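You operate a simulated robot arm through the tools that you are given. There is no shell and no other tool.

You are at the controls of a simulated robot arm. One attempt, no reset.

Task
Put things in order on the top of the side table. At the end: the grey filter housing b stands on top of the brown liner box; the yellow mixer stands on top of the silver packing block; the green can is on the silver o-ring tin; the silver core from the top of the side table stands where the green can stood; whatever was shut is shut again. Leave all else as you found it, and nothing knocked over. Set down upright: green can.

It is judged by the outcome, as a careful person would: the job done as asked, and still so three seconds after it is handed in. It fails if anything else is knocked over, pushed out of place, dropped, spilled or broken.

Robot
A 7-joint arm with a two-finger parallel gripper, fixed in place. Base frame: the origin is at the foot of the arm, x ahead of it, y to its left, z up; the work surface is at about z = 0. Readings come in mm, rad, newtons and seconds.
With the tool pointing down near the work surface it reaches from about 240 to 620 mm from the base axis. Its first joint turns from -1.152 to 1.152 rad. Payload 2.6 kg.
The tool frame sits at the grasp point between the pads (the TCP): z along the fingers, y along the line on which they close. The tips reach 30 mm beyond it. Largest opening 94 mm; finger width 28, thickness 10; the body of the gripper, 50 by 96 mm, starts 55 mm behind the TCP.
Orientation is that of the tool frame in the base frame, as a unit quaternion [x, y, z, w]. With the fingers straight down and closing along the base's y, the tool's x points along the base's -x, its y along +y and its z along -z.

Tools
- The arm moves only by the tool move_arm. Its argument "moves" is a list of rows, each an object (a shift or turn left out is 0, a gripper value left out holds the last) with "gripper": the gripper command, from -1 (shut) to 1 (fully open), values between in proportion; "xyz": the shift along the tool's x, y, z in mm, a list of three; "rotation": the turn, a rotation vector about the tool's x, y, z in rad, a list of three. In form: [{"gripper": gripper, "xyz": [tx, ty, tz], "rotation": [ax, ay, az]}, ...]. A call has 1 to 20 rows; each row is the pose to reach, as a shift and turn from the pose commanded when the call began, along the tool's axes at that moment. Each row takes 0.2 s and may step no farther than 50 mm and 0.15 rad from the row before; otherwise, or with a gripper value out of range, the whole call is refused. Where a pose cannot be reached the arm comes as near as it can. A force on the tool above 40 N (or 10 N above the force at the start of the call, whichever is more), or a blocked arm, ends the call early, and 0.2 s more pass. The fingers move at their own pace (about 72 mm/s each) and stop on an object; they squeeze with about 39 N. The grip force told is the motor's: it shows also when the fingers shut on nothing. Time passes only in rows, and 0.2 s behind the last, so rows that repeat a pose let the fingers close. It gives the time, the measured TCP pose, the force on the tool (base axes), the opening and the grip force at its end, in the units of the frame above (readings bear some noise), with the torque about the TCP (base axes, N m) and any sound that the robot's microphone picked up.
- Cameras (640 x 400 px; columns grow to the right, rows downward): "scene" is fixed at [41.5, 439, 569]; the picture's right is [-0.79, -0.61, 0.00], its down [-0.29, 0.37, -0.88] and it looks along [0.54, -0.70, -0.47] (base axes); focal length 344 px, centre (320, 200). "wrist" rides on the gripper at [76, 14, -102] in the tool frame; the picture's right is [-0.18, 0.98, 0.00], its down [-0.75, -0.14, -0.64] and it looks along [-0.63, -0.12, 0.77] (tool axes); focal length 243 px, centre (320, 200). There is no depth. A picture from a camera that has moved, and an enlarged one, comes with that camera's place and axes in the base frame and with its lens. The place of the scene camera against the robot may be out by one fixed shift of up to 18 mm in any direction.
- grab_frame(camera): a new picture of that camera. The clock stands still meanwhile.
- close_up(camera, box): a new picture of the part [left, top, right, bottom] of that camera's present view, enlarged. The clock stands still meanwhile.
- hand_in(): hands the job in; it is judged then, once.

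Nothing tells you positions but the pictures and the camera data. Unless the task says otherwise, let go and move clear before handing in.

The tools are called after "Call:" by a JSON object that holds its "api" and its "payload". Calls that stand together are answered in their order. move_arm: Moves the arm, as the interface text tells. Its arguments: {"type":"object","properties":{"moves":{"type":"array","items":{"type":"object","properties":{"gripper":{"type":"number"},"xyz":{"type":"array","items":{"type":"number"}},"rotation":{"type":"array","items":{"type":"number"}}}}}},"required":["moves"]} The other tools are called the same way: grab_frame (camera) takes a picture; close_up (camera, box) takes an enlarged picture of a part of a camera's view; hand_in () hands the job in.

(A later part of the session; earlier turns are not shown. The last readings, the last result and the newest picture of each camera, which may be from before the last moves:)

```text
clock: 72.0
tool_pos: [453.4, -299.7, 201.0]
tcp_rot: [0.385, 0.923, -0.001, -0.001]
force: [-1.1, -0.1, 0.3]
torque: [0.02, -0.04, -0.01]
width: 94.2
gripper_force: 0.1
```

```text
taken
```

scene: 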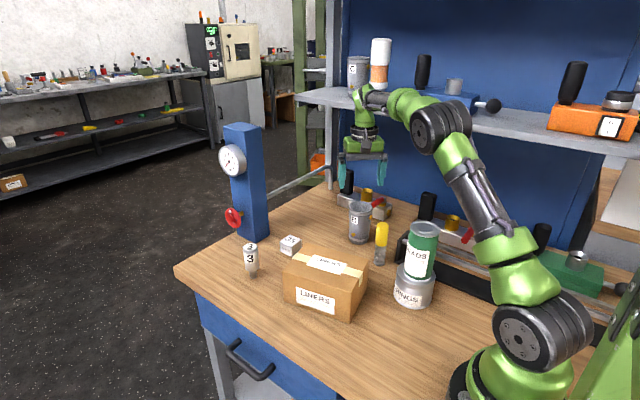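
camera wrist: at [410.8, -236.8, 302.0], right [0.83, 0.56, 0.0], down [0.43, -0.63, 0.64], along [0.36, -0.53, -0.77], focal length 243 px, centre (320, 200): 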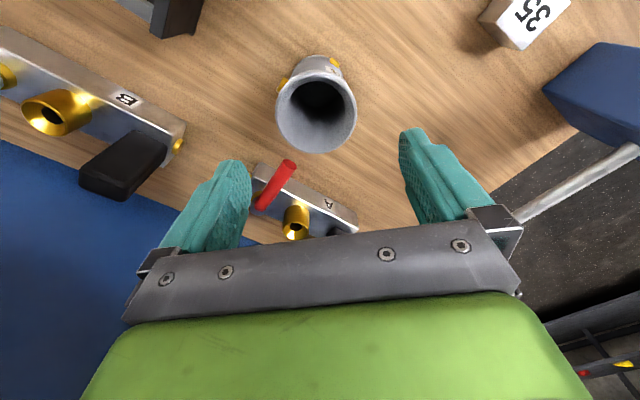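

The 45° grip line avoids both ports and the lever. I'll centre over the cup and lower the open fingers around it.

Call:
{"api": "move_arm", "payload": {"moves": [{"gripper": 1, "xyz": [0, -1.6, 35]}, {"gripper": 1, "xyz": [0, -1.6, 70]}, {"gripper": 1, "xyz": [0, -1.6, 70]}]}}

Call:
{"api": "grab_frame", "payload": {"camera": "wrist"}}

Call:
{"api": "close_up", "payload": {"camera": "scene", "box": [300, 60, 460, 260]}}

```text
clock: 72.8
tool_pos: [451.7, -303.5, 131.4]
tcp_rot: [0.382, 0.924, 0.0, 0.0]
force: [-1.0, -0.6, 0.9]
torque: [0.01, 0.05, 0.04]
width: 93.8
gripper_force: 0.0
```

```text
taken
camera wrist: at [408.0, -239.7, 233.9], right [0.83, 0.56, 0.0], down [0.43, -0.63, 0.64], along [0.36, -0.53, -0.77], focal length 243 px, centre (320, 200)
```

wrist: 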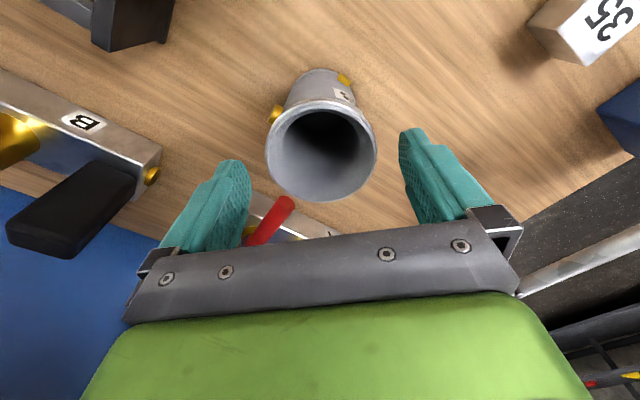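

```text
2.00 times, centred on (380, 160) of scene
camera zoom: at [41.5, 439.0, 569.0], right [-0.79, -0.61, 0.0], down [-0.29, 0.37, -0.88], along [0.54, -0.7, -0.47], focal length 688 px, centre (200, 280)
```

zoom: 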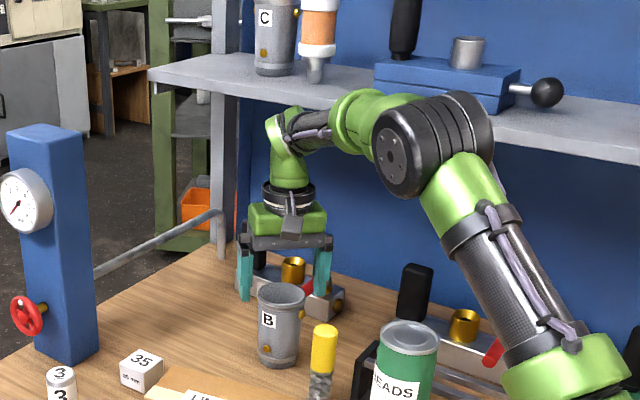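

The cup is centred between the fingers. I'll continue down to grip height.

Call:
{"api": "move_arm", "payload": {"moves": [{"gripper": 1, "xyz": [0, 0, 25]}, {"gripper": 1, "xyz": [0, 0, 50]}, {"gripper": 1, "xyz": [0, 0, 66]}, {"gripper": 0.6, "xyz": [0, 0, 66]}, {"gripper": 0.6, "xyz": [0, 0, 66]}]}}

Call:
{"api": "grab_frame", "payload": {"camera": "wrist"}}

Call:
{"api": "close_up", "payload": {"camera": "scene", "box": [300, 160, 420, 260]}}

```text
clock: 74.0
tool_pos: [453.4, -301.8, 67.0]
tcp_rot: [0.382, 0.924, 0.001, 0.0]
force: [0.0, 0.6, 0.6]
torque: [-0.02, -0.01, 0.01]
width: 75.4
gripper_force: 0.1
```

```text
taken
camera wrist: at [408.8, -238.4, 168.5], right [0.83, 0.56, 0.0], down [0.43, -0.63, 0.64], along [0.36, -0.53, -0.77], focal length 243 px, centre (320, 200)
```

wrist: 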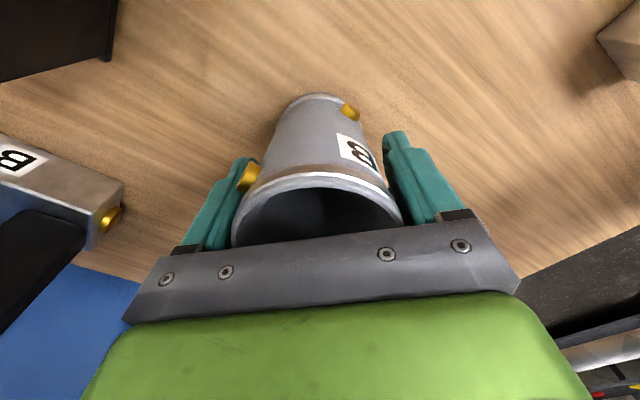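

```text
4.00 times, centred on (360, 210) of scene
camera zoom: at [41.5, 439.0, 569.0], right [-0.79, -0.61, 0.0], down [-0.29, 0.37, -0.88], along [0.54, -0.7, -0.47], focal length 1377 px, centre (160, 160)
```

zoom: 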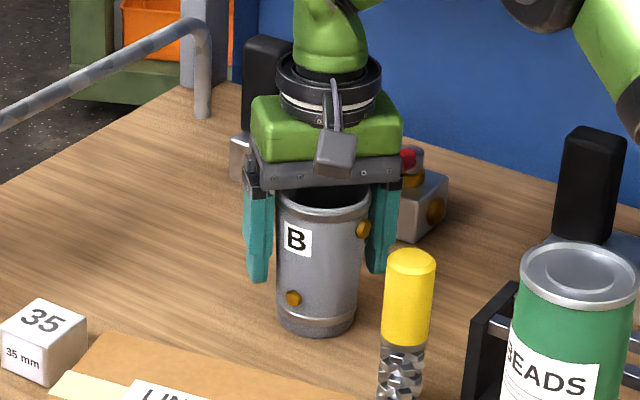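

The brass port at the -x side is only a few mm from one finger. I'll turn the gripper back about 0.2 rad for more clearance before closing.

Call:
{"api": "move_arm", "payload": {"moves": [{"gripper": 0.7, "xyz": [0, 0, 0], "rotation": [0, 0, -0.1]}, {"gripper": 0.7, "xyz": [0, 0, 0], "rotation": [0, 0, -0.2]}, {"gripper": 0.7, "xyz": [0, 0, 0], "rotation": [0, 0, -0.2]}]}}

Call:
{"api": "close_up", "payload": {"camera": "wrist", "box": [220, 50, 428, 250]}}

Call:
{"api": "close_up", "payload": {"camera": "scene", "box": [300, 160, 420, 260]}}

```text
clock: 74.8
tool_pos: [452.3, -301.9, 64.9]
tcp_rot: [0.289, 0.957, 0.0, 0.0]
force: [-0.5, 0.8, -0.6]
torque: [0.0, 0.03, 0.0]
width: 79.9
gripper_force: 0.0
```

```text
2.00 times, centred on (324, 150) of wrist
camera zoom: at [397.6, -248.5, 167.3], right [0.7, 0.72, 0.0], down [0.55, -0.53, 0.64], along [0.46, -0.45, -0.77], focal length 485 px, centre (312, 300)
```

zoom: 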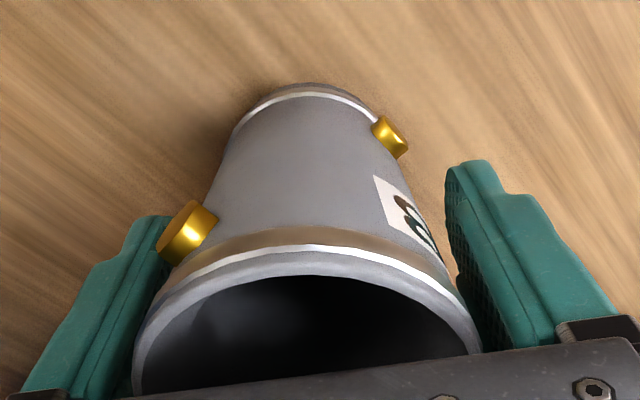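

```text
4.00 times, centred on (360, 210) of scene
camera zoom: at [41.5, 439.0, 569.0], right [-0.79, -0.61, 0.0], down [-0.29, 0.37, -0.88], along [0.54, -0.7, -0.47], focal length 1377 px, centre (160, 160)
```

zoom: 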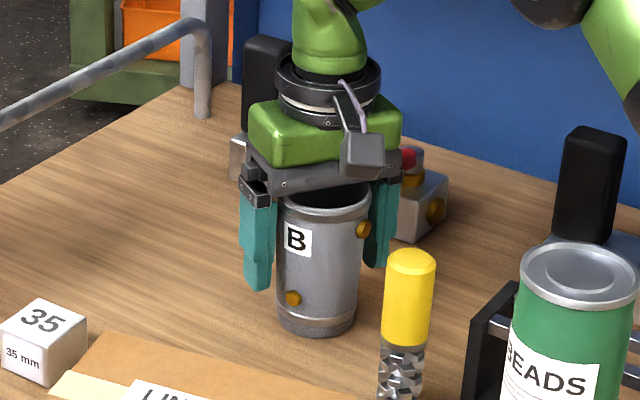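

The port is now well clear of the finger, so I'll close on the cup.

Call:
{"api": "move_arm", "payload": {"moves": [{"gripper": 0.4}, {"gripper": -1}, {"gripper": -1}, {"gripper": -1}, {"gripper": -1}]}}

Call:
{"api": "close_up", "payload": {"camera": "wrist", "box": [220, 50, 428, 250]}}

Call:
{"api": "close_up", "payload": {"camera": "scene", "box": [300, 160, 420, 260]}}

```text
clock: 76.0
tool_pos: [452.2, -301.6, 66.0]
tcp_rot: [0.289, 0.957, -0.001, 0.0]
force: [-0.1, -0.5, -0.7]
torque: [-0.01, 0.0, -0.01]
width: 65.3
gripper_force: 39.1
```

```text
2.00 times, centred on (324, 150) of wrist
camera zoom: at [397.6, -248.5, 167.3], right [0.7, 0.72, 0.0], down [0.55, -0.53, 0.64], along [0.46, -0.45, -0.77], focal length 485 px, centre (312, 300)
```

zoom: 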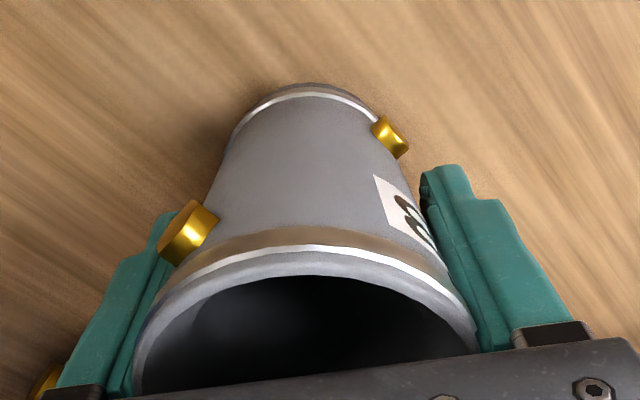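

```text
4.00 times, centred on (360, 210) of scene
camera zoom: at [41.5, 439.0, 569.0], right [-0.79, -0.61, 0.0], down [-0.29, 0.37, -0.88], along [0.54, -0.7, -0.47], focal length 1377 px, centre (160, 160)
```

zoom: 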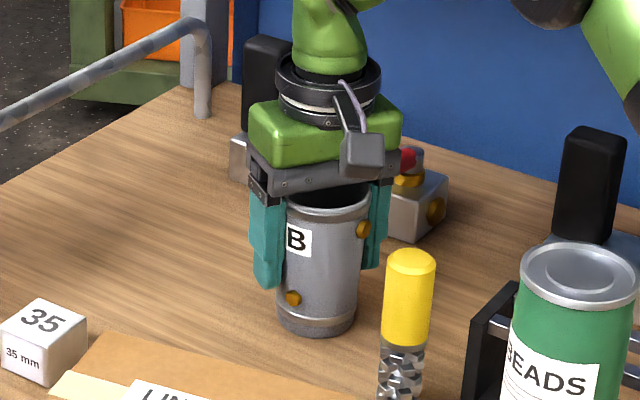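

The fingers are bearing only on the wide top rim, high up on the fingers. I'll open, rise about 20 mm so the pads themselves meet the rim band, and close again.

Call:
{"api": "move_arm", "payload": {"moves": [{"gripper": 0.7}, {"gripper": 0.7}, {"gripper": 0.7, "xyz": [0, 0, -10]}, {"gripper": 0.7, "xyz": [0, 0, -20]}, {"gripper": 0.7, "xyz": [0, 0, -20]}]}}

Call:
{"api": "move_arm", "payload": {"moves": [{"gripper": 0.45}, {"gripper": -1}, {"gripper": -1}, {"gripper": -1}, {"gripper": -1}]}}

Call:
{"api": "close_up", "payload": {"camera": "wrist", "box": [220, 50, 428, 250]}}

Call:
{"api": "close_up", "payload": {"camera": "scene", "box": [300, 160, 420, 260]}}

```text
clock: 77.2
tool_pos: [452.9, -301.0, 84.1]
tcp_rot: [0.29, 0.957, 0.0, 0.0]
force: [-0.1, 0.8, -0.4]
torque: [-0.01, -0.01, 0.01]
width: 80.0
gripper_force: 0.1
```

```text
clock: 78.4
tool_pos: [452.6, -301.7, 83.4]
tcp_rot: [0.289, 0.957, 0.001, 0.0]
force: [-1.4, -0.6, 2.1]
torque: [0.07, 0.0, 0.04]
width: 65.6
gripper_force: 39.2
```

```text
2.00 times, centred on (324, 150) of wrist
camera zoom: at [397.9, -248.1, 186.5], right [0.7, 0.72, 0.0], down [0.55, -0.53, 0.64], along [0.46, -0.45, -0.77], focal length 485 px, centre (312, 300)
```

zoom: 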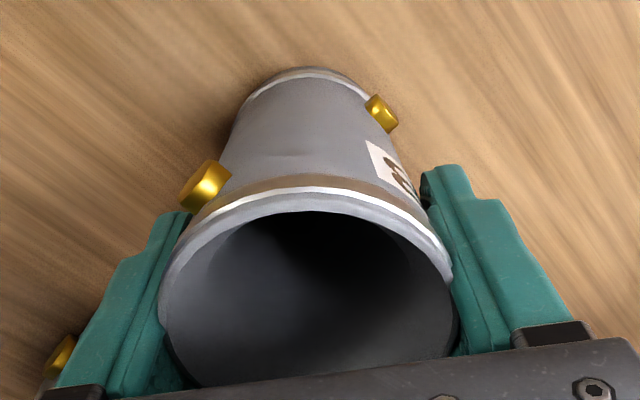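

```text
4.00 times, centred on (360, 210) of scene
camera zoom: at [41.5, 439.0, 569.0], right [-0.79, -0.61, 0.0], down [-0.29, 0.37, -0.88], along [0.54, -0.7, -0.47], focal length 1377 px, centre (160, 160)
```

zoom: 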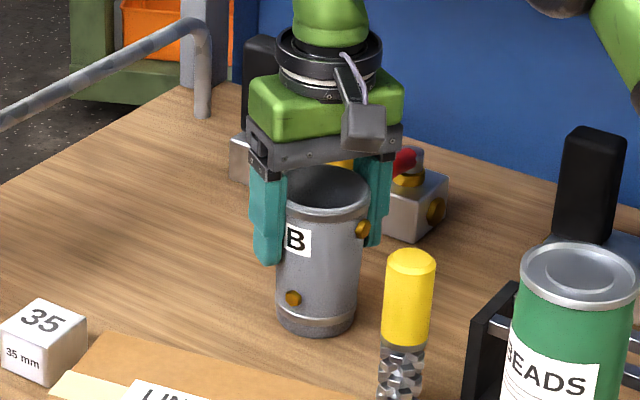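

The pads now hold the rim band at 65.6 mm. Slow test lift.

Call:
{"api": "move_arm", "payload": {"moves": [{"gripper": -1, "xyz": [0, 0, -1]}, {"gripper": -1, "xyz": [0, 0, -2.5]}, {"gripper": -1, "xyz": [0, 0, -4.5]}, {"gripper": -1, "xyz": [0, 0, -7]}, {"gripper": -1, "xyz": [0, 0, -9]}, {"gripper": -1, "xyz": [0, 0, -10]}, {"gripper": -1, "xyz": [0, 0, -10]}]}}

Call:
{"api": "close_up", "payload": {"camera": "wrist", "box": [220, 50, 428, 250]}}

Call:
{"api": "close_up", "payload": {"camera": "scene", "box": [300, 160, 420, 260]}}

```text
clock: 80.0
tool_pos: [452.3, -301.6, 95.2]
tcp_rot: [0.29, 0.957, 0.0, 0.0]
force: [0.5, 0.7, -4.3]
torque: [0.03, 0.03, 0.0]
width: 65.7
gripper_force: 39.3
```

```text
2.00 times, centred on (324, 150) of wrist
camera zoom: at [396.7, -248.3, 196.1], right [0.7, 0.72, 0.0], down [0.55, -0.53, 0.64], along [0.46, -0.45, -0.77], focal length 485 px, centre (312, 300)
```

zoom: 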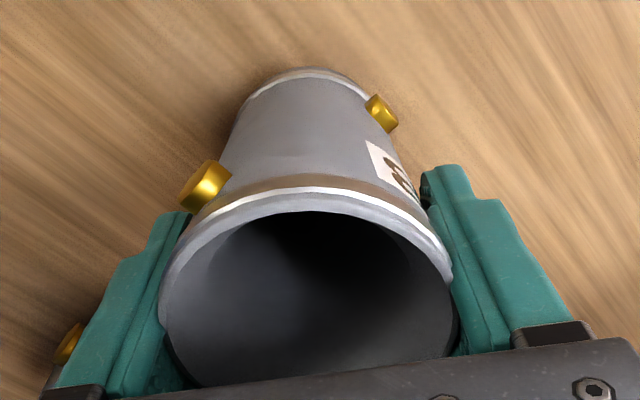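

```text
4.00 times, centred on (360, 210) of scene
camera zoom: at [41.6, 439.0, 569.0], right [-0.79, -0.61, 0.0], down [-0.29, 0.37, -0.88], along [0.54, -0.7, -0.47], focal length 1377 px, centre (160, 160)
```

zoom: 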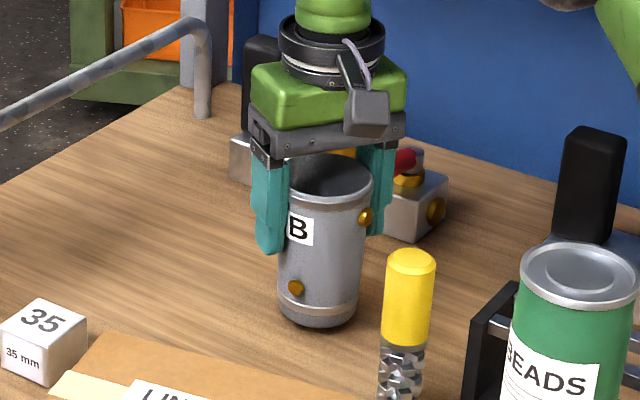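

No slip, and the weight is about 4 N. I'll lift it gently to about z = 193.

Call:
{"api": "move_arm", "payload": {"moves": [{"gripper": -1, "xyz": [0, 0, -2]}, {"gripper": -1, "xyz": [0, 0, -5]}, {"gripper": -1, "xyz": [0, 0, -10]}, {"gripper": -1, "xyz": [0, 0, -16]}, {"gripper": -1, "xyz": [0, 0, -22]}, {"gripper": -1, "xyz": [0, 0, -28]}, {"gripper": -1, "xyz": [0, 0, -34]}, {"gripper": -1, "xyz": [0, 0, -40]}, {"gripper": -1, "xyz": [0, 0, -46]}, {"gripper": -1, "xyz": [0, 0, -52]}, {"gripper": -1, "xyz": [0, 0, -58]}, {"gripper": -1, "xyz": [0, 0, -64]}, {"gripper": -1, "xyz": [0, 0, -70]}, {"gripper": -1, "xyz": [0, 0, -76]}, {"gripper": -1, "xyz": [0, 0, -82]}, {"gripper": -1, "xyz": [0, 0, -88]}, {"gripper": -1, "xyz": [0, 0, -93]}, {"gripper": -1, "xyz": [0, 0, -96]}, {"gripper": -1, "xyz": [0, 0, -97]}]}}

Call:
{"api": "close_up", "payload": {"camera": "wrist", "box": [220, 50, 428, 250]}}

Call:
{"api": "grab_frame", "payload": {"camera": "scene"}}

```text
clock: 84.0
tool_pos: [451.1, -300.4, 191.5]
tcp_rot: [0.289, 0.957, 0.0, 0.0]
force: [0.3, 0.1, -4.0]
torque: [-0.03, -0.02, 0.03]
width: 65.6
gripper_force: 39.0
```

```text
2.00 times, centred on (324, 150) of wrist
camera zoom: at [396.5, -248.1, 293.7], right [0.7, 0.72, 0.0], down [0.55, -0.53, 0.64], along [0.46, -0.45, -0.77], focal length 485 px, centre (312, 300)
```

zoom: 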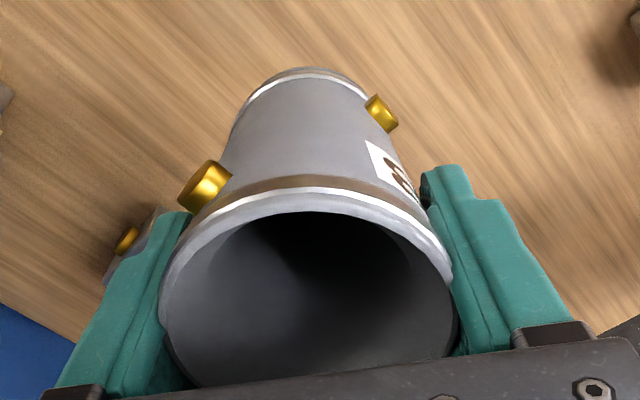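

```text
taken
```

scene: 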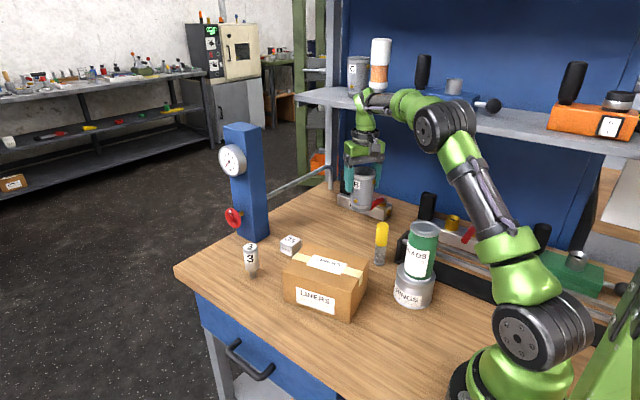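

The cup is held solidly. I'll carry it slowly toward the carton's centre at about (394, -60).

Call:
{"api": "move_arm", "payload": {"moves": [{"gripper": -1, "xyz": [2.2, 2.0, 0]}, {"gripper": -1, "xyz": [6.6, 6.1, 0]}, {"gripper": -1, "xyz": [13.2, 12.3, 0]}, {"gripper": -1, "xyz": [21.9, 20.5, 0]}, {"gripper": -1, "xyz": [31.5, 29.3, 0]}, {"gripper": -1, "xyz": [41, 38.2, 0]}, {"gripper": -1, "xyz": [50.5, 47.1, 0]}, {"gripper": -1, "xyz": [60, 55.9, 0]}, {"gripper": -1, "xyz": [69.5, 64.8, 0]}, {"gripper": -1, "xyz": [79, 73.7, 0]}, {"gripper": -1, "xyz": [88.5, 82.5, 0]}, {"gripper": -1, "xyz": [98, 91.4, 0]}, {"gripper": -1, "xyz": [107.5, 100.3, 0]}, {"gripper": -1, "xyz": [117.1, 109.2, 0]}, {"gripper": -1, "xyz": [126.6, 118, 0]}, {"gripper": -1, "xyz": [136.1, 126.9, 0]}, {"gripper": -1, "xyz": [145.6, 135.8, 0]}, {"gripper": -1, "xyz": [155.1, 144.6, 0]}, {"gripper": -1, "xyz": [162.4, 151.4, 0]}, {"gripper": -1, "xyz": [166.8, 155.5, 0]}]}}

Call:
{"api": "grab_frame", "payload": {"camera": "wrist"}}

Call:
{"api": "close_up", "payload": {"camera": "scene", "box": [250, 160, 410, 330]}}

```text
clock: 88.2
tool_pos: [398.2, -78.4, 190.8]
tcp_rot: [0.289, 0.957, -0.001, -0.001]
force: [0.5, 0.4, -3.9]
torque: [0.03, -0.02, 0.03]
width: 65.7
gripper_force: 38.8
```

```text
taken
camera wrist: at [344.0, -25.1, 292.1], right [0.7, 0.72, 0.0], down [0.55, -0.53, 0.64], along [0.46, -0.45, -0.77], focal length 243 px, centre (320, 200)
```

wrist: 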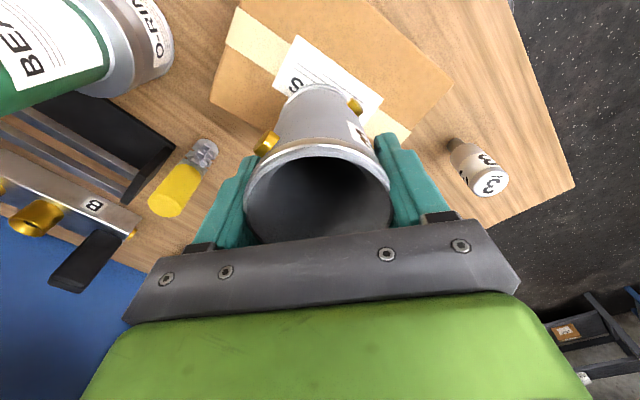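

```text
2.35 times, centred on (330, 245) of scene
camera zoom: at [41.6, 439.0, 569.0], right [-0.79, -0.61, 0.0], down [-0.29, 0.37, -0.88], along [0.54, -0.7, -0.47], focal length 810 px, centre (296, 94)
```

zoom: 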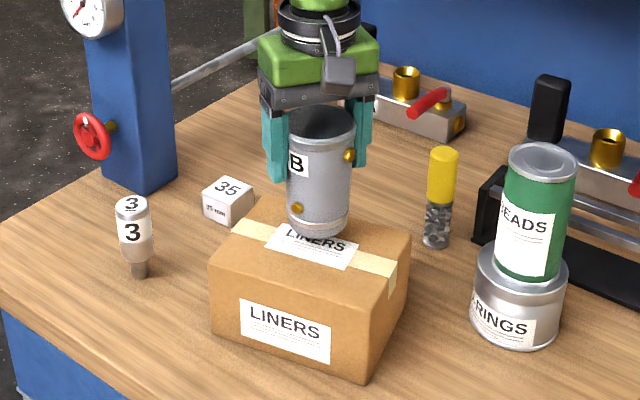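

The cup hangs over the carton. I'll finish centring it, then zoom in to judge the gap.

Call:
{"api": "move_arm", "payload": {"moves": [{"gripper": -1, "xyz": [2, 2, 0]}, {"gripper": -1, "xyz": [5, 5, 0]}, {"gripper": -1, "xyz": [9, 9, 0]}, {"gripper": -1, "xyz": [12, 12, 0]}, {"gripper": -1, "xyz": [13.3, 13.3, 0]}, {"gripper": -1, "xyz": [13.3, 13.3, 0]}]}}

Call:
{"api": "close_up", "payload": {"camera": "scene", "box": [270, 200, 382, 330]}}

Call:
{"api": "close_up", "payload": {"camera": "wrist", "box": [220, 0, 476, 160]}}

```text
clock: 89.6
tool_pos: [395.1, -61.4, 191.6]
tcp_rot: [0.288, 0.958, 0.001, 0.0]
force: [-1.0, -0.1, -4.4]
torque: [0.0, 0.02, 0.0]
width: 65.3
gripper_force: 39.0
```

```text
3.08 times, centred on (326, 265) of scene
camera zoom: at [41.6, 439.0, 569.0], right [-0.79, -0.61, 0.0], down [-0.29, 0.37, -0.88], along [0.54, -0.7, -0.47], focal length 1059 px, centre (302, 0)
```

zoom: 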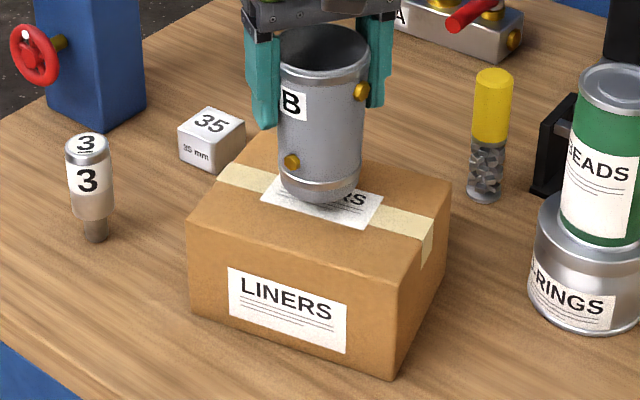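

```text
2.50 times, centred on (348, 80) of wrist
camera zoom: at [339.7, -7.7, 293.4], right [0.7, 0.72, 0.0], down [0.55, -0.53, 0.64], along [0.46, -0.45, -0.77], focal length 606 px, centre (250, 500)
```

zoom: 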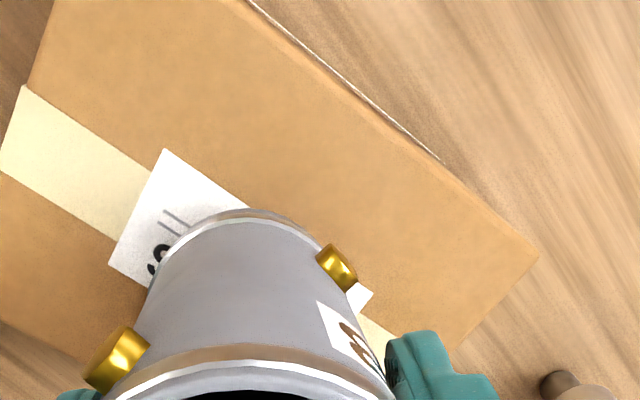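

The cup is centred over the carton with a gap of roughly 20–30 mm. I'll lower 12 mm, then in small steps with force checks.

Call:
{"api": "move_arm", "payload": {"moves": [{"gripper": -1, "xyz": [0, 0, 2]}, {"gripper": -1, "xyz": [0, 0, 5]}, {"gripper": -1, "xyz": [0, 0, 8]}, {"gripper": -1, "xyz": [0, 0, 11]}, {"gripper": -1, "xyz": [0, 0, 12]}, {"gripper": -1, "xyz": [0, 0, 12]}]}}

Call:
{"api": "close_up", "payload": {"camera": "scene", "box": [290, 220, 370, 290]}}

```text
clock: 91.0
tool_pos: [395.6, -62.0, 179.0]
tcp_rot: [0.289, 0.957, 0.0, 0.0]
force: [0.5, 0.1, -4.8]
torque: [0.01, 0.0, 0.0]
width: 65.5
gripper_force: 39.4
```

```text
5.71 times, centred on (330, 255) of scene
camera zoom: at [41.6, 439.0, 569.0], right [-0.79, -0.61, 0.0], down [-0.29, 0.37, -0.88], along [0.54, -0.7, -0.47], focal length 1967 px, centre (263, -114)
```

zoom: 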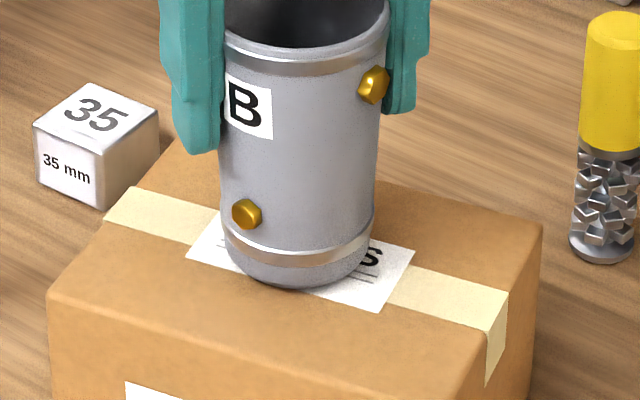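

Call:
{"api": "move_arm", "payload": {"moves": [{"gripper": -1, "xyz": [0, 0, 1]}, {"gripper": -1, "xyz": [0, 0, 2]}]}}

```text
clock: 91.6
tool_pos: [394.9, -61.3, 177.4]
tcp_rot: [0.288, 0.958, 0.0, 0.0]
force: [-0.1, -0.5, -4.1]
torque: [-0.01, -0.03, 0.0]
width: 65.2
gripper_force: 38.9
```

Still hanging free; I'll lower in further small steps.

Call:
{"api": "move_arm", "payload": {"moves": [{"gripper": -1, "xyz": [0, 0, 1]}, {"gripper": -1, "xyz": [0, 0, 2]}]}}

Call:
{"api": "close_up", "payload": {"camera": "scene", "box": [290, 220, 370, 290]}}

```text
clock: 92.2
tool_pos: [395.0, -61.2, 174.1]
tcp_rot: [0.29, 0.957, 0.0, 0.0]
force: [-1.9, 0.2, 1.5]
torque: [0.13, 0.05, 0.03]
width: 65.4
gripper_force: 38.8
```

```text
5.71 times, centred on (330, 255) of scene
camera zoom: at [41.5, 439.0, 569.0], right [-0.79, -0.61, 0.0], down [-0.29, 0.37, -0.88], along [0.54, -0.7, -0.47], focal length 1967 px, centre (263, -114)
```

zoom: 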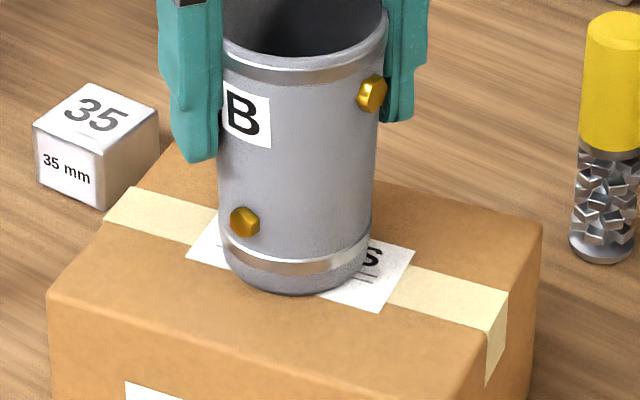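

Light contact with the carton at +1.5 N, and the cup is sitting upright. I'll open the fingers.

Call:
{"api": "move_arm", "payload": {"moves": [{"gripper": 0.6}, {"gripper": 0.8}, {"gripper": 0.8}]}}

Call:
{"api": "close_up", "payload": {"camera": "scene", "box": [270, 180, 382, 310]}}

Call:
{"api": "grab_frame", "payload": {"camera": "wrist"}}

```text
clock: 93.0
tool_pos: [396.0, -61.3, 175.2]
tcp_rot: [0.289, 0.957, 0.0, 0.0]
force: [0.3, -0.3, 0.2]
torque: [-0.01, 0.01, 0.02]
width: 84.5
gripper_force: 0.1
```

```text
3.08 times, centred on (326, 245) of scene
camera zoom: at [41.5, 439.0, 569.0], right [-0.79, -0.61, 0.0], down [-0.29, 0.37, -0.88], along [0.54, -0.7, -0.47], focal length 1059 px, centre (302, 62)
```

zoom: 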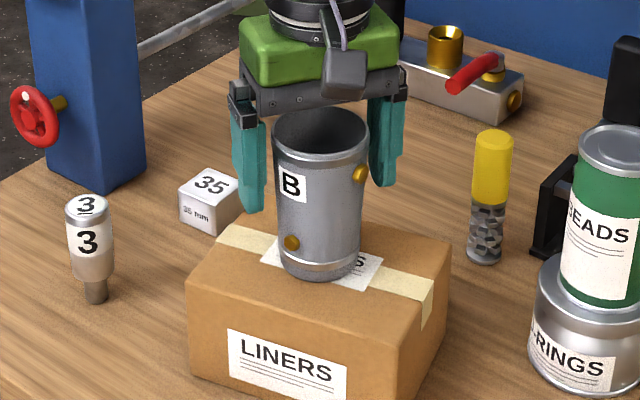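

```text
taken
camera wrist: at [340.5, -8.4, 276.2], right [0.7, 0.72, 0.0], down [0.55, -0.53, 0.64], along [0.46, -0.45, -0.77], focal length 243 px, centre (320, 200)
```

wrist: 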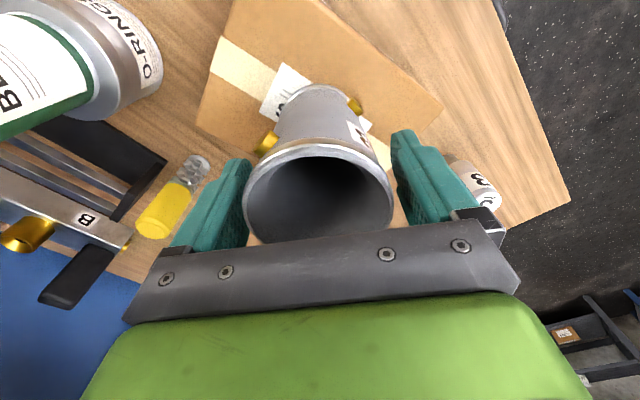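

Cup B stands on the carton. I'll rise straight up clear of it and check.

Call:
{"api": "move_arm", "payload": {"moves": [{"gripper": 1, "xyz": [0, 0, -15]}, {"gripper": 1, "xyz": [0, 0, -45]}, {"gripper": 1, "xyz": [0, 0, -80]}, {"gripper": 1, "xyz": [0, 0, -110]}, {"gripper": 1, "xyz": [0, 0, -110]}]}}

Call:
{"api": "grab_frame", "payload": {"camera": "wrist"}}

Call:
{"api": "grab_frame", "payload": {"camera": "scene"}}

```text
clock: 94.2
tool_pos: [393.5, -61.8, 286.0]
tcp_rot: [0.289, 0.957, 0.0, 0.0]
force: [0.4, -0.3, 0.2]
torque: [0.01, -0.04, 0.01]
width: 94.2
gripper_force: 0.0
```

```text
taken
camera wrist: at [338.1, -9.2, 388.5], right [0.7, 0.72, 0.0], down [0.55, -0.53, 0.64], along [0.46, -0.45, -0.77], focal length 243 px, centre (320, 200)
```

wrist: 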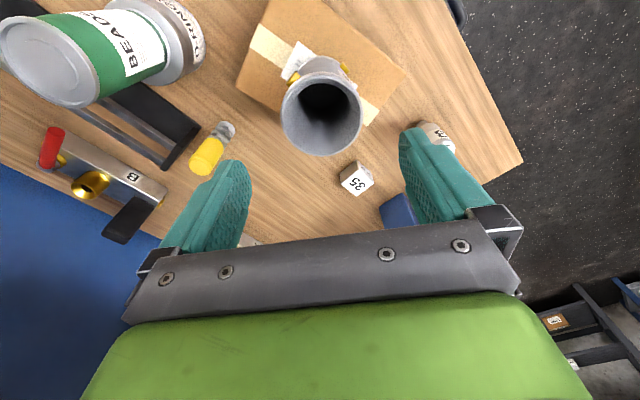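

```text
taken
```

scene: 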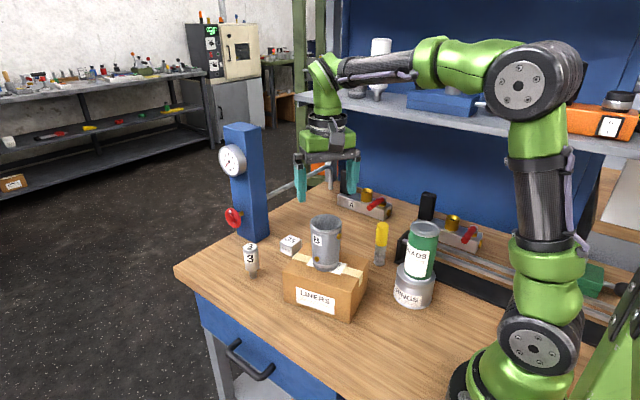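

Everything stands in order so far. For the mixer I'll turn the gripper so its camera side points to +y, away from the can, and move above it.

Call:
{"api": "move_arm", "payload": {"moves": [{"gripper": 1, "xyz": [-3.4, -16.3, 0], "rotation": [0, 0, 0.14]}, {"gripper": 1, "xyz": [-6.8, -32.6, 0], "rotation": [0, 0, 0.281]}, {"gripper": 1, "xyz": [-10.2, -49, 3], "rotation": [0, 0, 0.422]}, {"gripper": 1, "xyz": [-13.5, -65.3, 6], "rotation": [0, 0, 0.562]}, {"gripper": 1, "xyz": [-17, -81.6, 9], "rotation": [0, 0, 0.703]}, {"gripper": 1, "xyz": [-20.3, -98, 12], "rotation": [0, 0, 0.844]}, {"gripper": 1, "xyz": [-23.7, -114.2, 16], "rotation": [0, 0, 0.984]}, {"gripper": 1, "xyz": [-23.7, -114.2, 16], "rotation": [0, 0, 0.984]}]}}

Call:
{"api": "grab_frame", "payload": {"camera": "wrist"}}

Call:
{"api": "close_up", "payload": {"camera": "wrist", "box": [200, 20, 456, 180]}}

Call:
{"api": "grab_frame", "payload": {"camera": "scene"}}

```text
clock: 96.0
tool_pos: [351.3, -169.3, 270.7]
tcp_rot: [0.708, 0.707, -0.001, 0.001]
force: [-0.5, 0.4, 0.9]
torque: [0.03, 0.02, -0.04]
width: 94.1
gripper_force: 0.1
```

```text
taken
camera wrist: at [366.2, -93.6, 372.9], right [0.98, -0.19, 0.0], down [-0.14, -0.75, 0.64], along [-0.12, -0.63, -0.77], focal length 243 px, centre (320, 200)
```

wrist: 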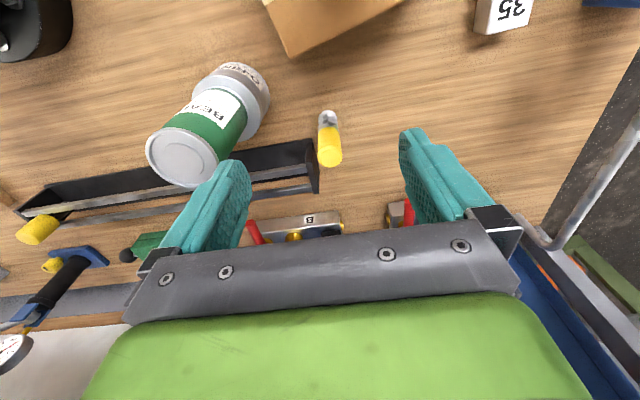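

```text
2.50 times, centred on (328, 100) of wrist
camera zoom: at [366.2, -93.6, 372.9], right [0.98, -0.19, 0.0], down [-0.14, -0.75, 0.64], along [-0.12, -0.63, -0.77], focal length 606 px, centre (300, 450)
```

zoom: 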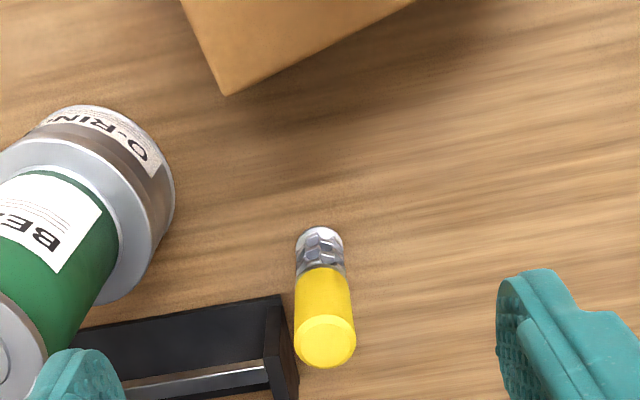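

```text
taken
```

scene: 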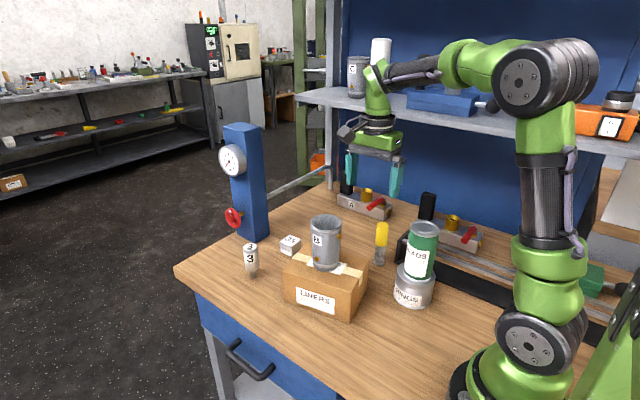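

The mixer is at about (351.5, -241), 30 mm in diameter and about 116 mm tall, with clear space around it. I'll move over it with the fingers part open.

Call:
{"api": "move_arm", "payload": {"moves": [{"gripper": 0.5, "xyz": [-24, 0.2, 20]}, {"gripper": 0.5, "xyz": [-48, 0.2, 45]}, {"gripper": 0.5, "xyz": [-71.7, 0.2, 70]}, {"gripper": 0.5, "xyz": [-71.7, 0.2, 90]}, {"gripper": 0.5, "xyz": [-71.7, 0.2, 90]}]}}

Call:
{"api": "grab_frame", "payload": {"camera": "wrist"}}

Call:
{"api": "close_up", "payload": {"camera": "scene", "box": [320, 140, 460, 300]}}

```text
clock: 97.2
tool_pos: [348.3, -242.1, 179.3]
tcp_rot: [0.707, 0.707, 0.0, -0.001]
force: [-1.0, 0.2, -0.8]
torque: [-0.01, 0.02, 0.01]
width: 70.4
gripper_force: 0.0
```

```text
taken
camera wrist: at [363.6, -166.4, 281.8], right [0.98, -0.18, 0.0], down [-0.14, -0.75, 0.64], along [-0.12, -0.63, -0.77], focal length 243 px, centre (320, 200)
```

wrist: 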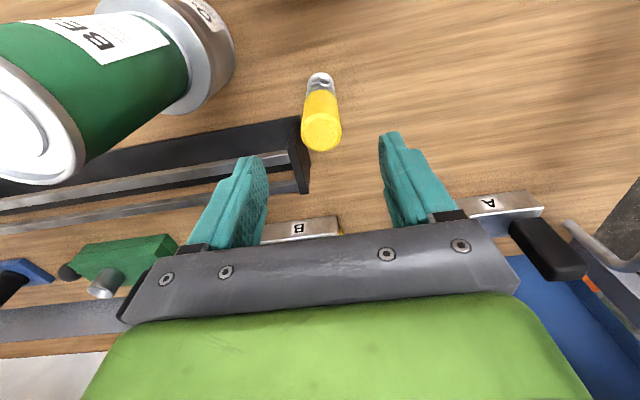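

```text
2.50 times, centred on (390, 220) of scene
camera zoom: at [41.6, 439.0, 569.0], right [-0.79, -0.61, 0.0], down [-0.29, 0.37, -0.88], along [0.54, -0.7, -0.47], focal length 861 px, centre (145, 150)
```

zoom: 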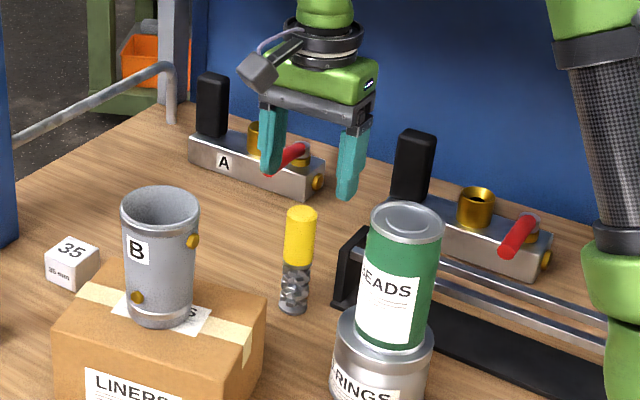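

The mixer is 3 mm off the gripper centre in x. I'll correct while lowering part way, then check again.

Call:
{"api": "move_arm", "payload": {"moves": [{"gripper": 0.4, "xyz": [1.6, 3.1, 10]}, {"gripper": 0.4, "xyz": [1.6, 3.1, 25]}, {"gripper": 0.4, "xyz": [1.6, 3.1, 25]}]}}

Call:
{"api": "close_up", "payload": {"camera": "wrist", "box": [200, 60, 456, 220]}}

```text
clock: 98.0
tool_pos: [353.4, -240.2, 155.6]
tcp_rot: [0.706, 0.708, 0.0, 0.0]
force: [0.6, 0.2, 0.3]
torque: [-0.03, 0.04, 0.02]
width: 65.9
gripper_force: 0.0
```

```text
2.50 times, centred on (328, 140) of wrist
camera zoom: at [368.2, -163.7, 256.8], right [0.98, -0.18, 0.0], down [-0.14, -0.75, 0.64], along [-0.12, -0.63, -0.77], focal length 606 px, centre (300, 350)
```

zoom: 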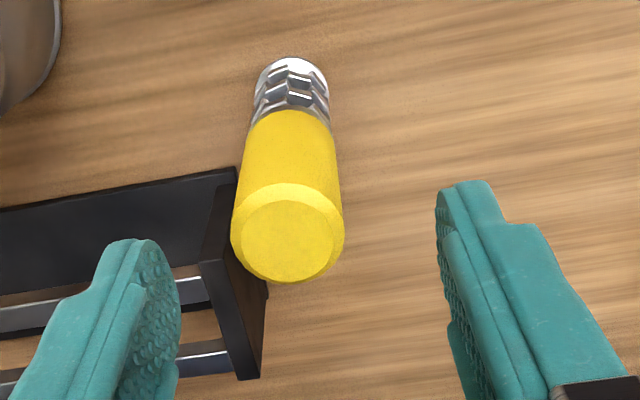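

Mixer centre at about (351, -240). I'll shift 2 mm back and lower to grip height.

Call:
{"api": "move_arm", "payload": {"moves": [{"gripper": 0.4, "xyz": [0, -2.2, 15]}, {"gripper": 0.4, "xyz": [0, -2.2, 35]}, {"gripper": 0.4, "xyz": [0, -2.2, 55]}, {"gripper": 0.4, "xyz": [0, -2.2, 72]}, {"gripper": 0.4, "xyz": [0, -2.2, 80]}, {"gripper": 0.2, "xyz": [0, -2.2, 80]}]}}

Call:
{"api": "close_up", "payload": {"camera": "wrist", "box": [220, 50, 428, 250]}}

Call:
{"api": "close_up", "payload": {"camera": "scene", "box": [320, 160, 460, 300]}}

```text
clock: 99.4
tool_pos: [352.7, -240.8, 76.0]
tcp_rot: [0.706, 0.708, -0.001, 0.0]
force: [0.0, 0.0, 0.5]
torque: [-0.03, -0.01, 0.01]
width: 56.4
gripper_force: 0.0
```

```text
2.00 times, centred on (324, 150) of wrist
camera zoom: at [367.4, -164.4, 177.4], right [0.98, -0.18, 0.0], down [-0.14, -0.75, 0.64], along [-0.12, -0.63, -0.77], focal length 485 px, centre (312, 300)
```

zoom: 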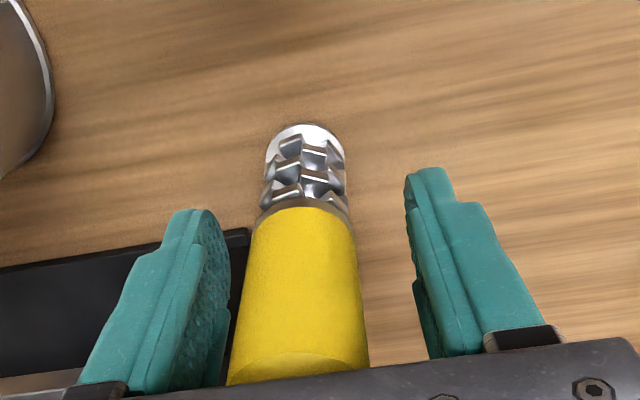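

```text
2.86 times, centred on (390, 230) of scene
camera zoom: at [41.5, 439.0, 569.0], right [-0.79, -0.61, 0.0], down [-0.29, 0.37, -0.88], along [0.54, -0.7, -0.47], focal length 984 px, centre (120, 114)
```

zoom: 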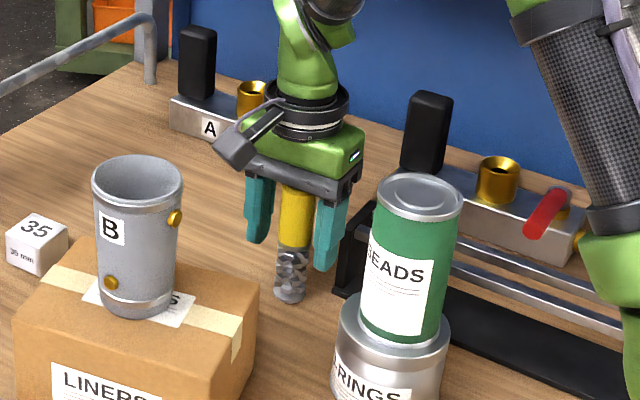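

The mixer sits 3 mm toward the left finger. I'll correct that before closing.

Call:
{"api": "move_arm", "payload": {"moves": [{"gripper": 0.2, "xyz": [0, -2.8, 0]}, {"gripper": 0.2, "xyz": [0, -2.8, 0]}]}}

Call:
{"api": "close_up", "payload": {"camera": "wrist", "box": [220, 50, 428, 250]}}

```text
clock: 100.0
tool_pos: [349.0, -239.1, 76.5]
tcp_rot: [0.706, 0.708, -0.001, 0.0]
force: [-0.8, 0.0, 0.1]
torque: [-0.01, -0.01, -0.02]
width: 56.4
gripper_force: 0.0
```

```text
2.00 times, centred on (324, 150) of wrist
camera zoom: at [364.5, -163.9, 178.6], right [0.98, -0.18, 0.0], down [-0.14, -0.75, 0.64], along [-0.12, -0.63, -0.77], focal length 485 px, centre (312, 300)
```

zoom: 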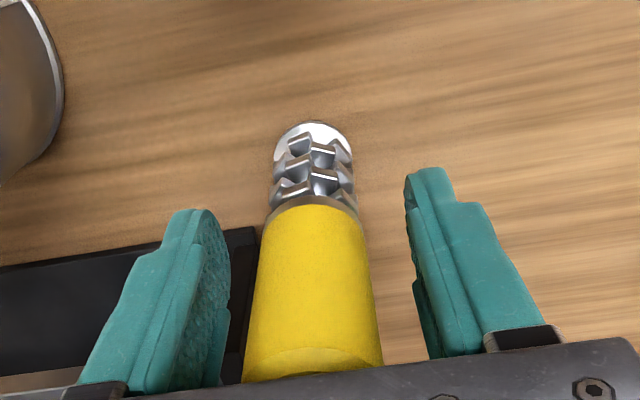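

Centred now; I'll close on the mixer.

Call:
{"api": "move_arm", "payload": {"moves": [{"gripper": -0.2}, {"gripper": -1}, {"gripper": -1}, {"gripper": -1}, {"gripper": -1}]}}

Call:
{"api": "close_up", "payload": {"camera": "wrist", "box": [220, 50, 428, 250]}}

Call:
{"api": "close_up", "payload": {"camera": "scene", "box": [320, 160, 460, 300]}}

```text
clock: 101.2
tool_pos: [349.9, -239.8, 76.5]
tcp_rot: [0.706, 0.708, 0.001, 0.0]
force: [0.9, 0.1, 0.3]
torque: [-0.01, -0.01, 0.04]
width: 29.5
gripper_force: 38.8
```

```text
2.00 times, centred on (324, 150) of wrist
camera zoom: at [364.6, -164.0, 178.6], right [0.98, -0.18, 0.0], down [-0.14, -0.75, 0.64], along [-0.12, -0.63, -0.77], focal length 485 px, centre (312, 300)
```

zoom: 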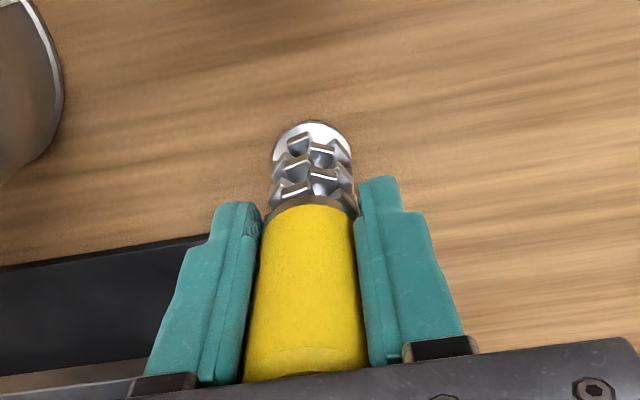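

```text
2.86 times, centred on (390, 230) of scene
camera zoom: at [41.5, 439.0, 569.0], right [-0.79, -0.61, 0.0], down [-0.29, 0.37, -0.88], along [0.54, -0.7, -0.47], focal length 984 px, centre (120, 114)
```

zoom: 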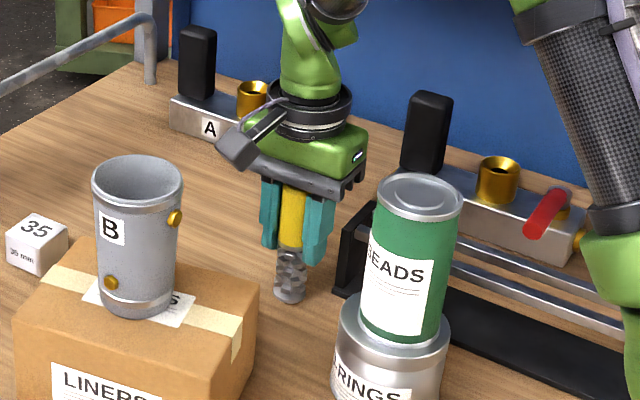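

Gripped at 29.5 mm with the TCP at z = 76.5. Slow test lift.

Call:
{"api": "move_arm", "payload": {"moves": [{"gripper": -1, "xyz": [0, 0, -1]}, {"gripper": -1, "xyz": [0, 0, -2.5]}, {"gripper": -1, "xyz": [0, 0, -4.5]}, {"gripper": -1, "xyz": [0, 0, -8]}, {"gripper": -1, "xyz": [0, 0, -12]}, {"gripper": -1, "xyz": [0, 0, -15]}, {"gripper": -1, "xyz": [0, 0, -15]}]}}

Call:
{"api": "close_up", "payload": {"camera": "wrist", "box": [220, 50, 428, 250]}}

Call:
{"api": "close_up", "payload": {"camera": "scene", "box": [320, 160, 460, 300]}}

```text
clock: 102.8
tool_pos: [348.6, -239.9, 88.6]
tcp_rot: [0.708, 0.707, 0.0, 0.0]
force: [0.1, 0.3, -4.6]
torque: [-0.01, 0.01, 0.01]
width: 29.1
gripper_force: 38.6
```

```text
2.00 times, centred on (324, 150) of wrist
camera zoom: at [363.5, -163.7, 191.2], right [0.98, -0.18, 0.0], down [-0.14, -0.75, 0.64], along [-0.12, -0.63, -0.77], focal length 485 px, centre (312, 300)
```

zoom: 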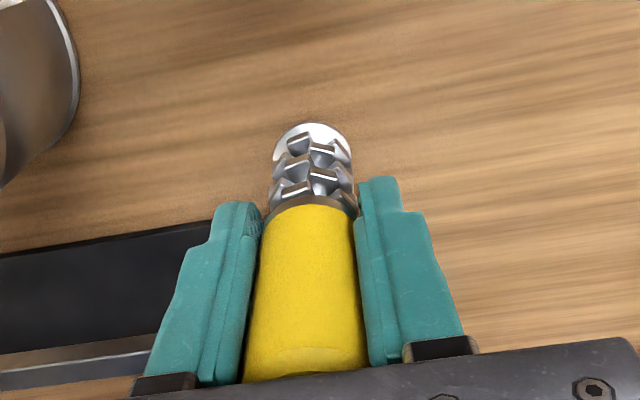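

```text
2.86 times, centred on (390, 230) of scene
camera zoom: at [41.6, 439.0, 569.0], right [-0.79, -0.61, 0.0], down [-0.29, 0.37, -0.88], along [0.54, -0.7, -0.47], focal length 984 px, centre (120, 114)
```

zoom: 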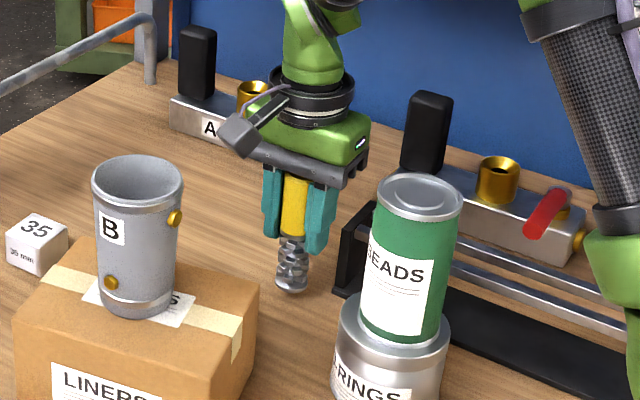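

Holding well at about 4.6 N. I'll lift gently to about z = 150.

Call:
{"api": "move_arm", "payload": {"moves": [{"gripper": -1, "xyz": [0, 0, -2]}, {"gripper": -1, "xyz": [0, 0, -5]}, {"gripper": -1, "xyz": [0, 0, -10]}, {"gripper": -1, "xyz": [0, 0, -15]}, {"gripper": -1, "xyz": [0, 0, -20]}, {"gripper": -1, "xyz": [0, 0, -25]}, {"gripper": -1, "xyz": [0, 0, -30]}, {"gripper": -1, "xyz": [0, 0, -35]}, {"gripper": -1, "xyz": [0, 0, -40]}, {"gripper": -1, "xyz": [0, 0, -45]}, {"gripper": -1, "xyz": [0, 0, -50]}, {"gripper": -1, "xyz": [0, 0, -55]}, {"gripper": -1, "xyz": [0, 0, -58]}, {"gripper": -1, "xyz": [0, 0, -60]}, {"gripper": -1, "xyz": [0, 0, -60]}]}}

Call:
{"api": "close_up", "payload": {"camera": "wrist", "box": [220, 50, 428, 250]}}

```text
clock: 106.0
tool_pos: [349.7, -240.6, 148.4]
tcp_rot: [0.707, 0.708, -0.001, -0.001]
force: [-0.3, 0.1, -2.7]
torque: [0.05, 0.04, -0.02]
width: 29.5
gripper_force: 39.1
```

```text
2.00 times, centred on (324, 150) of wrist
camera zoom: at [364.9, -164.7, 251.1], right [0.98, -0.18, 0.0], down [-0.14, -0.75, 0.64], along [-0.12, -0.63, -0.77], focal length 485 px, centre (312, 300)
```

zoom: 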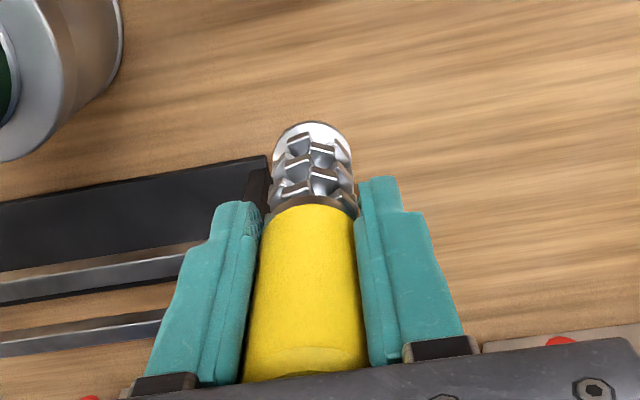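

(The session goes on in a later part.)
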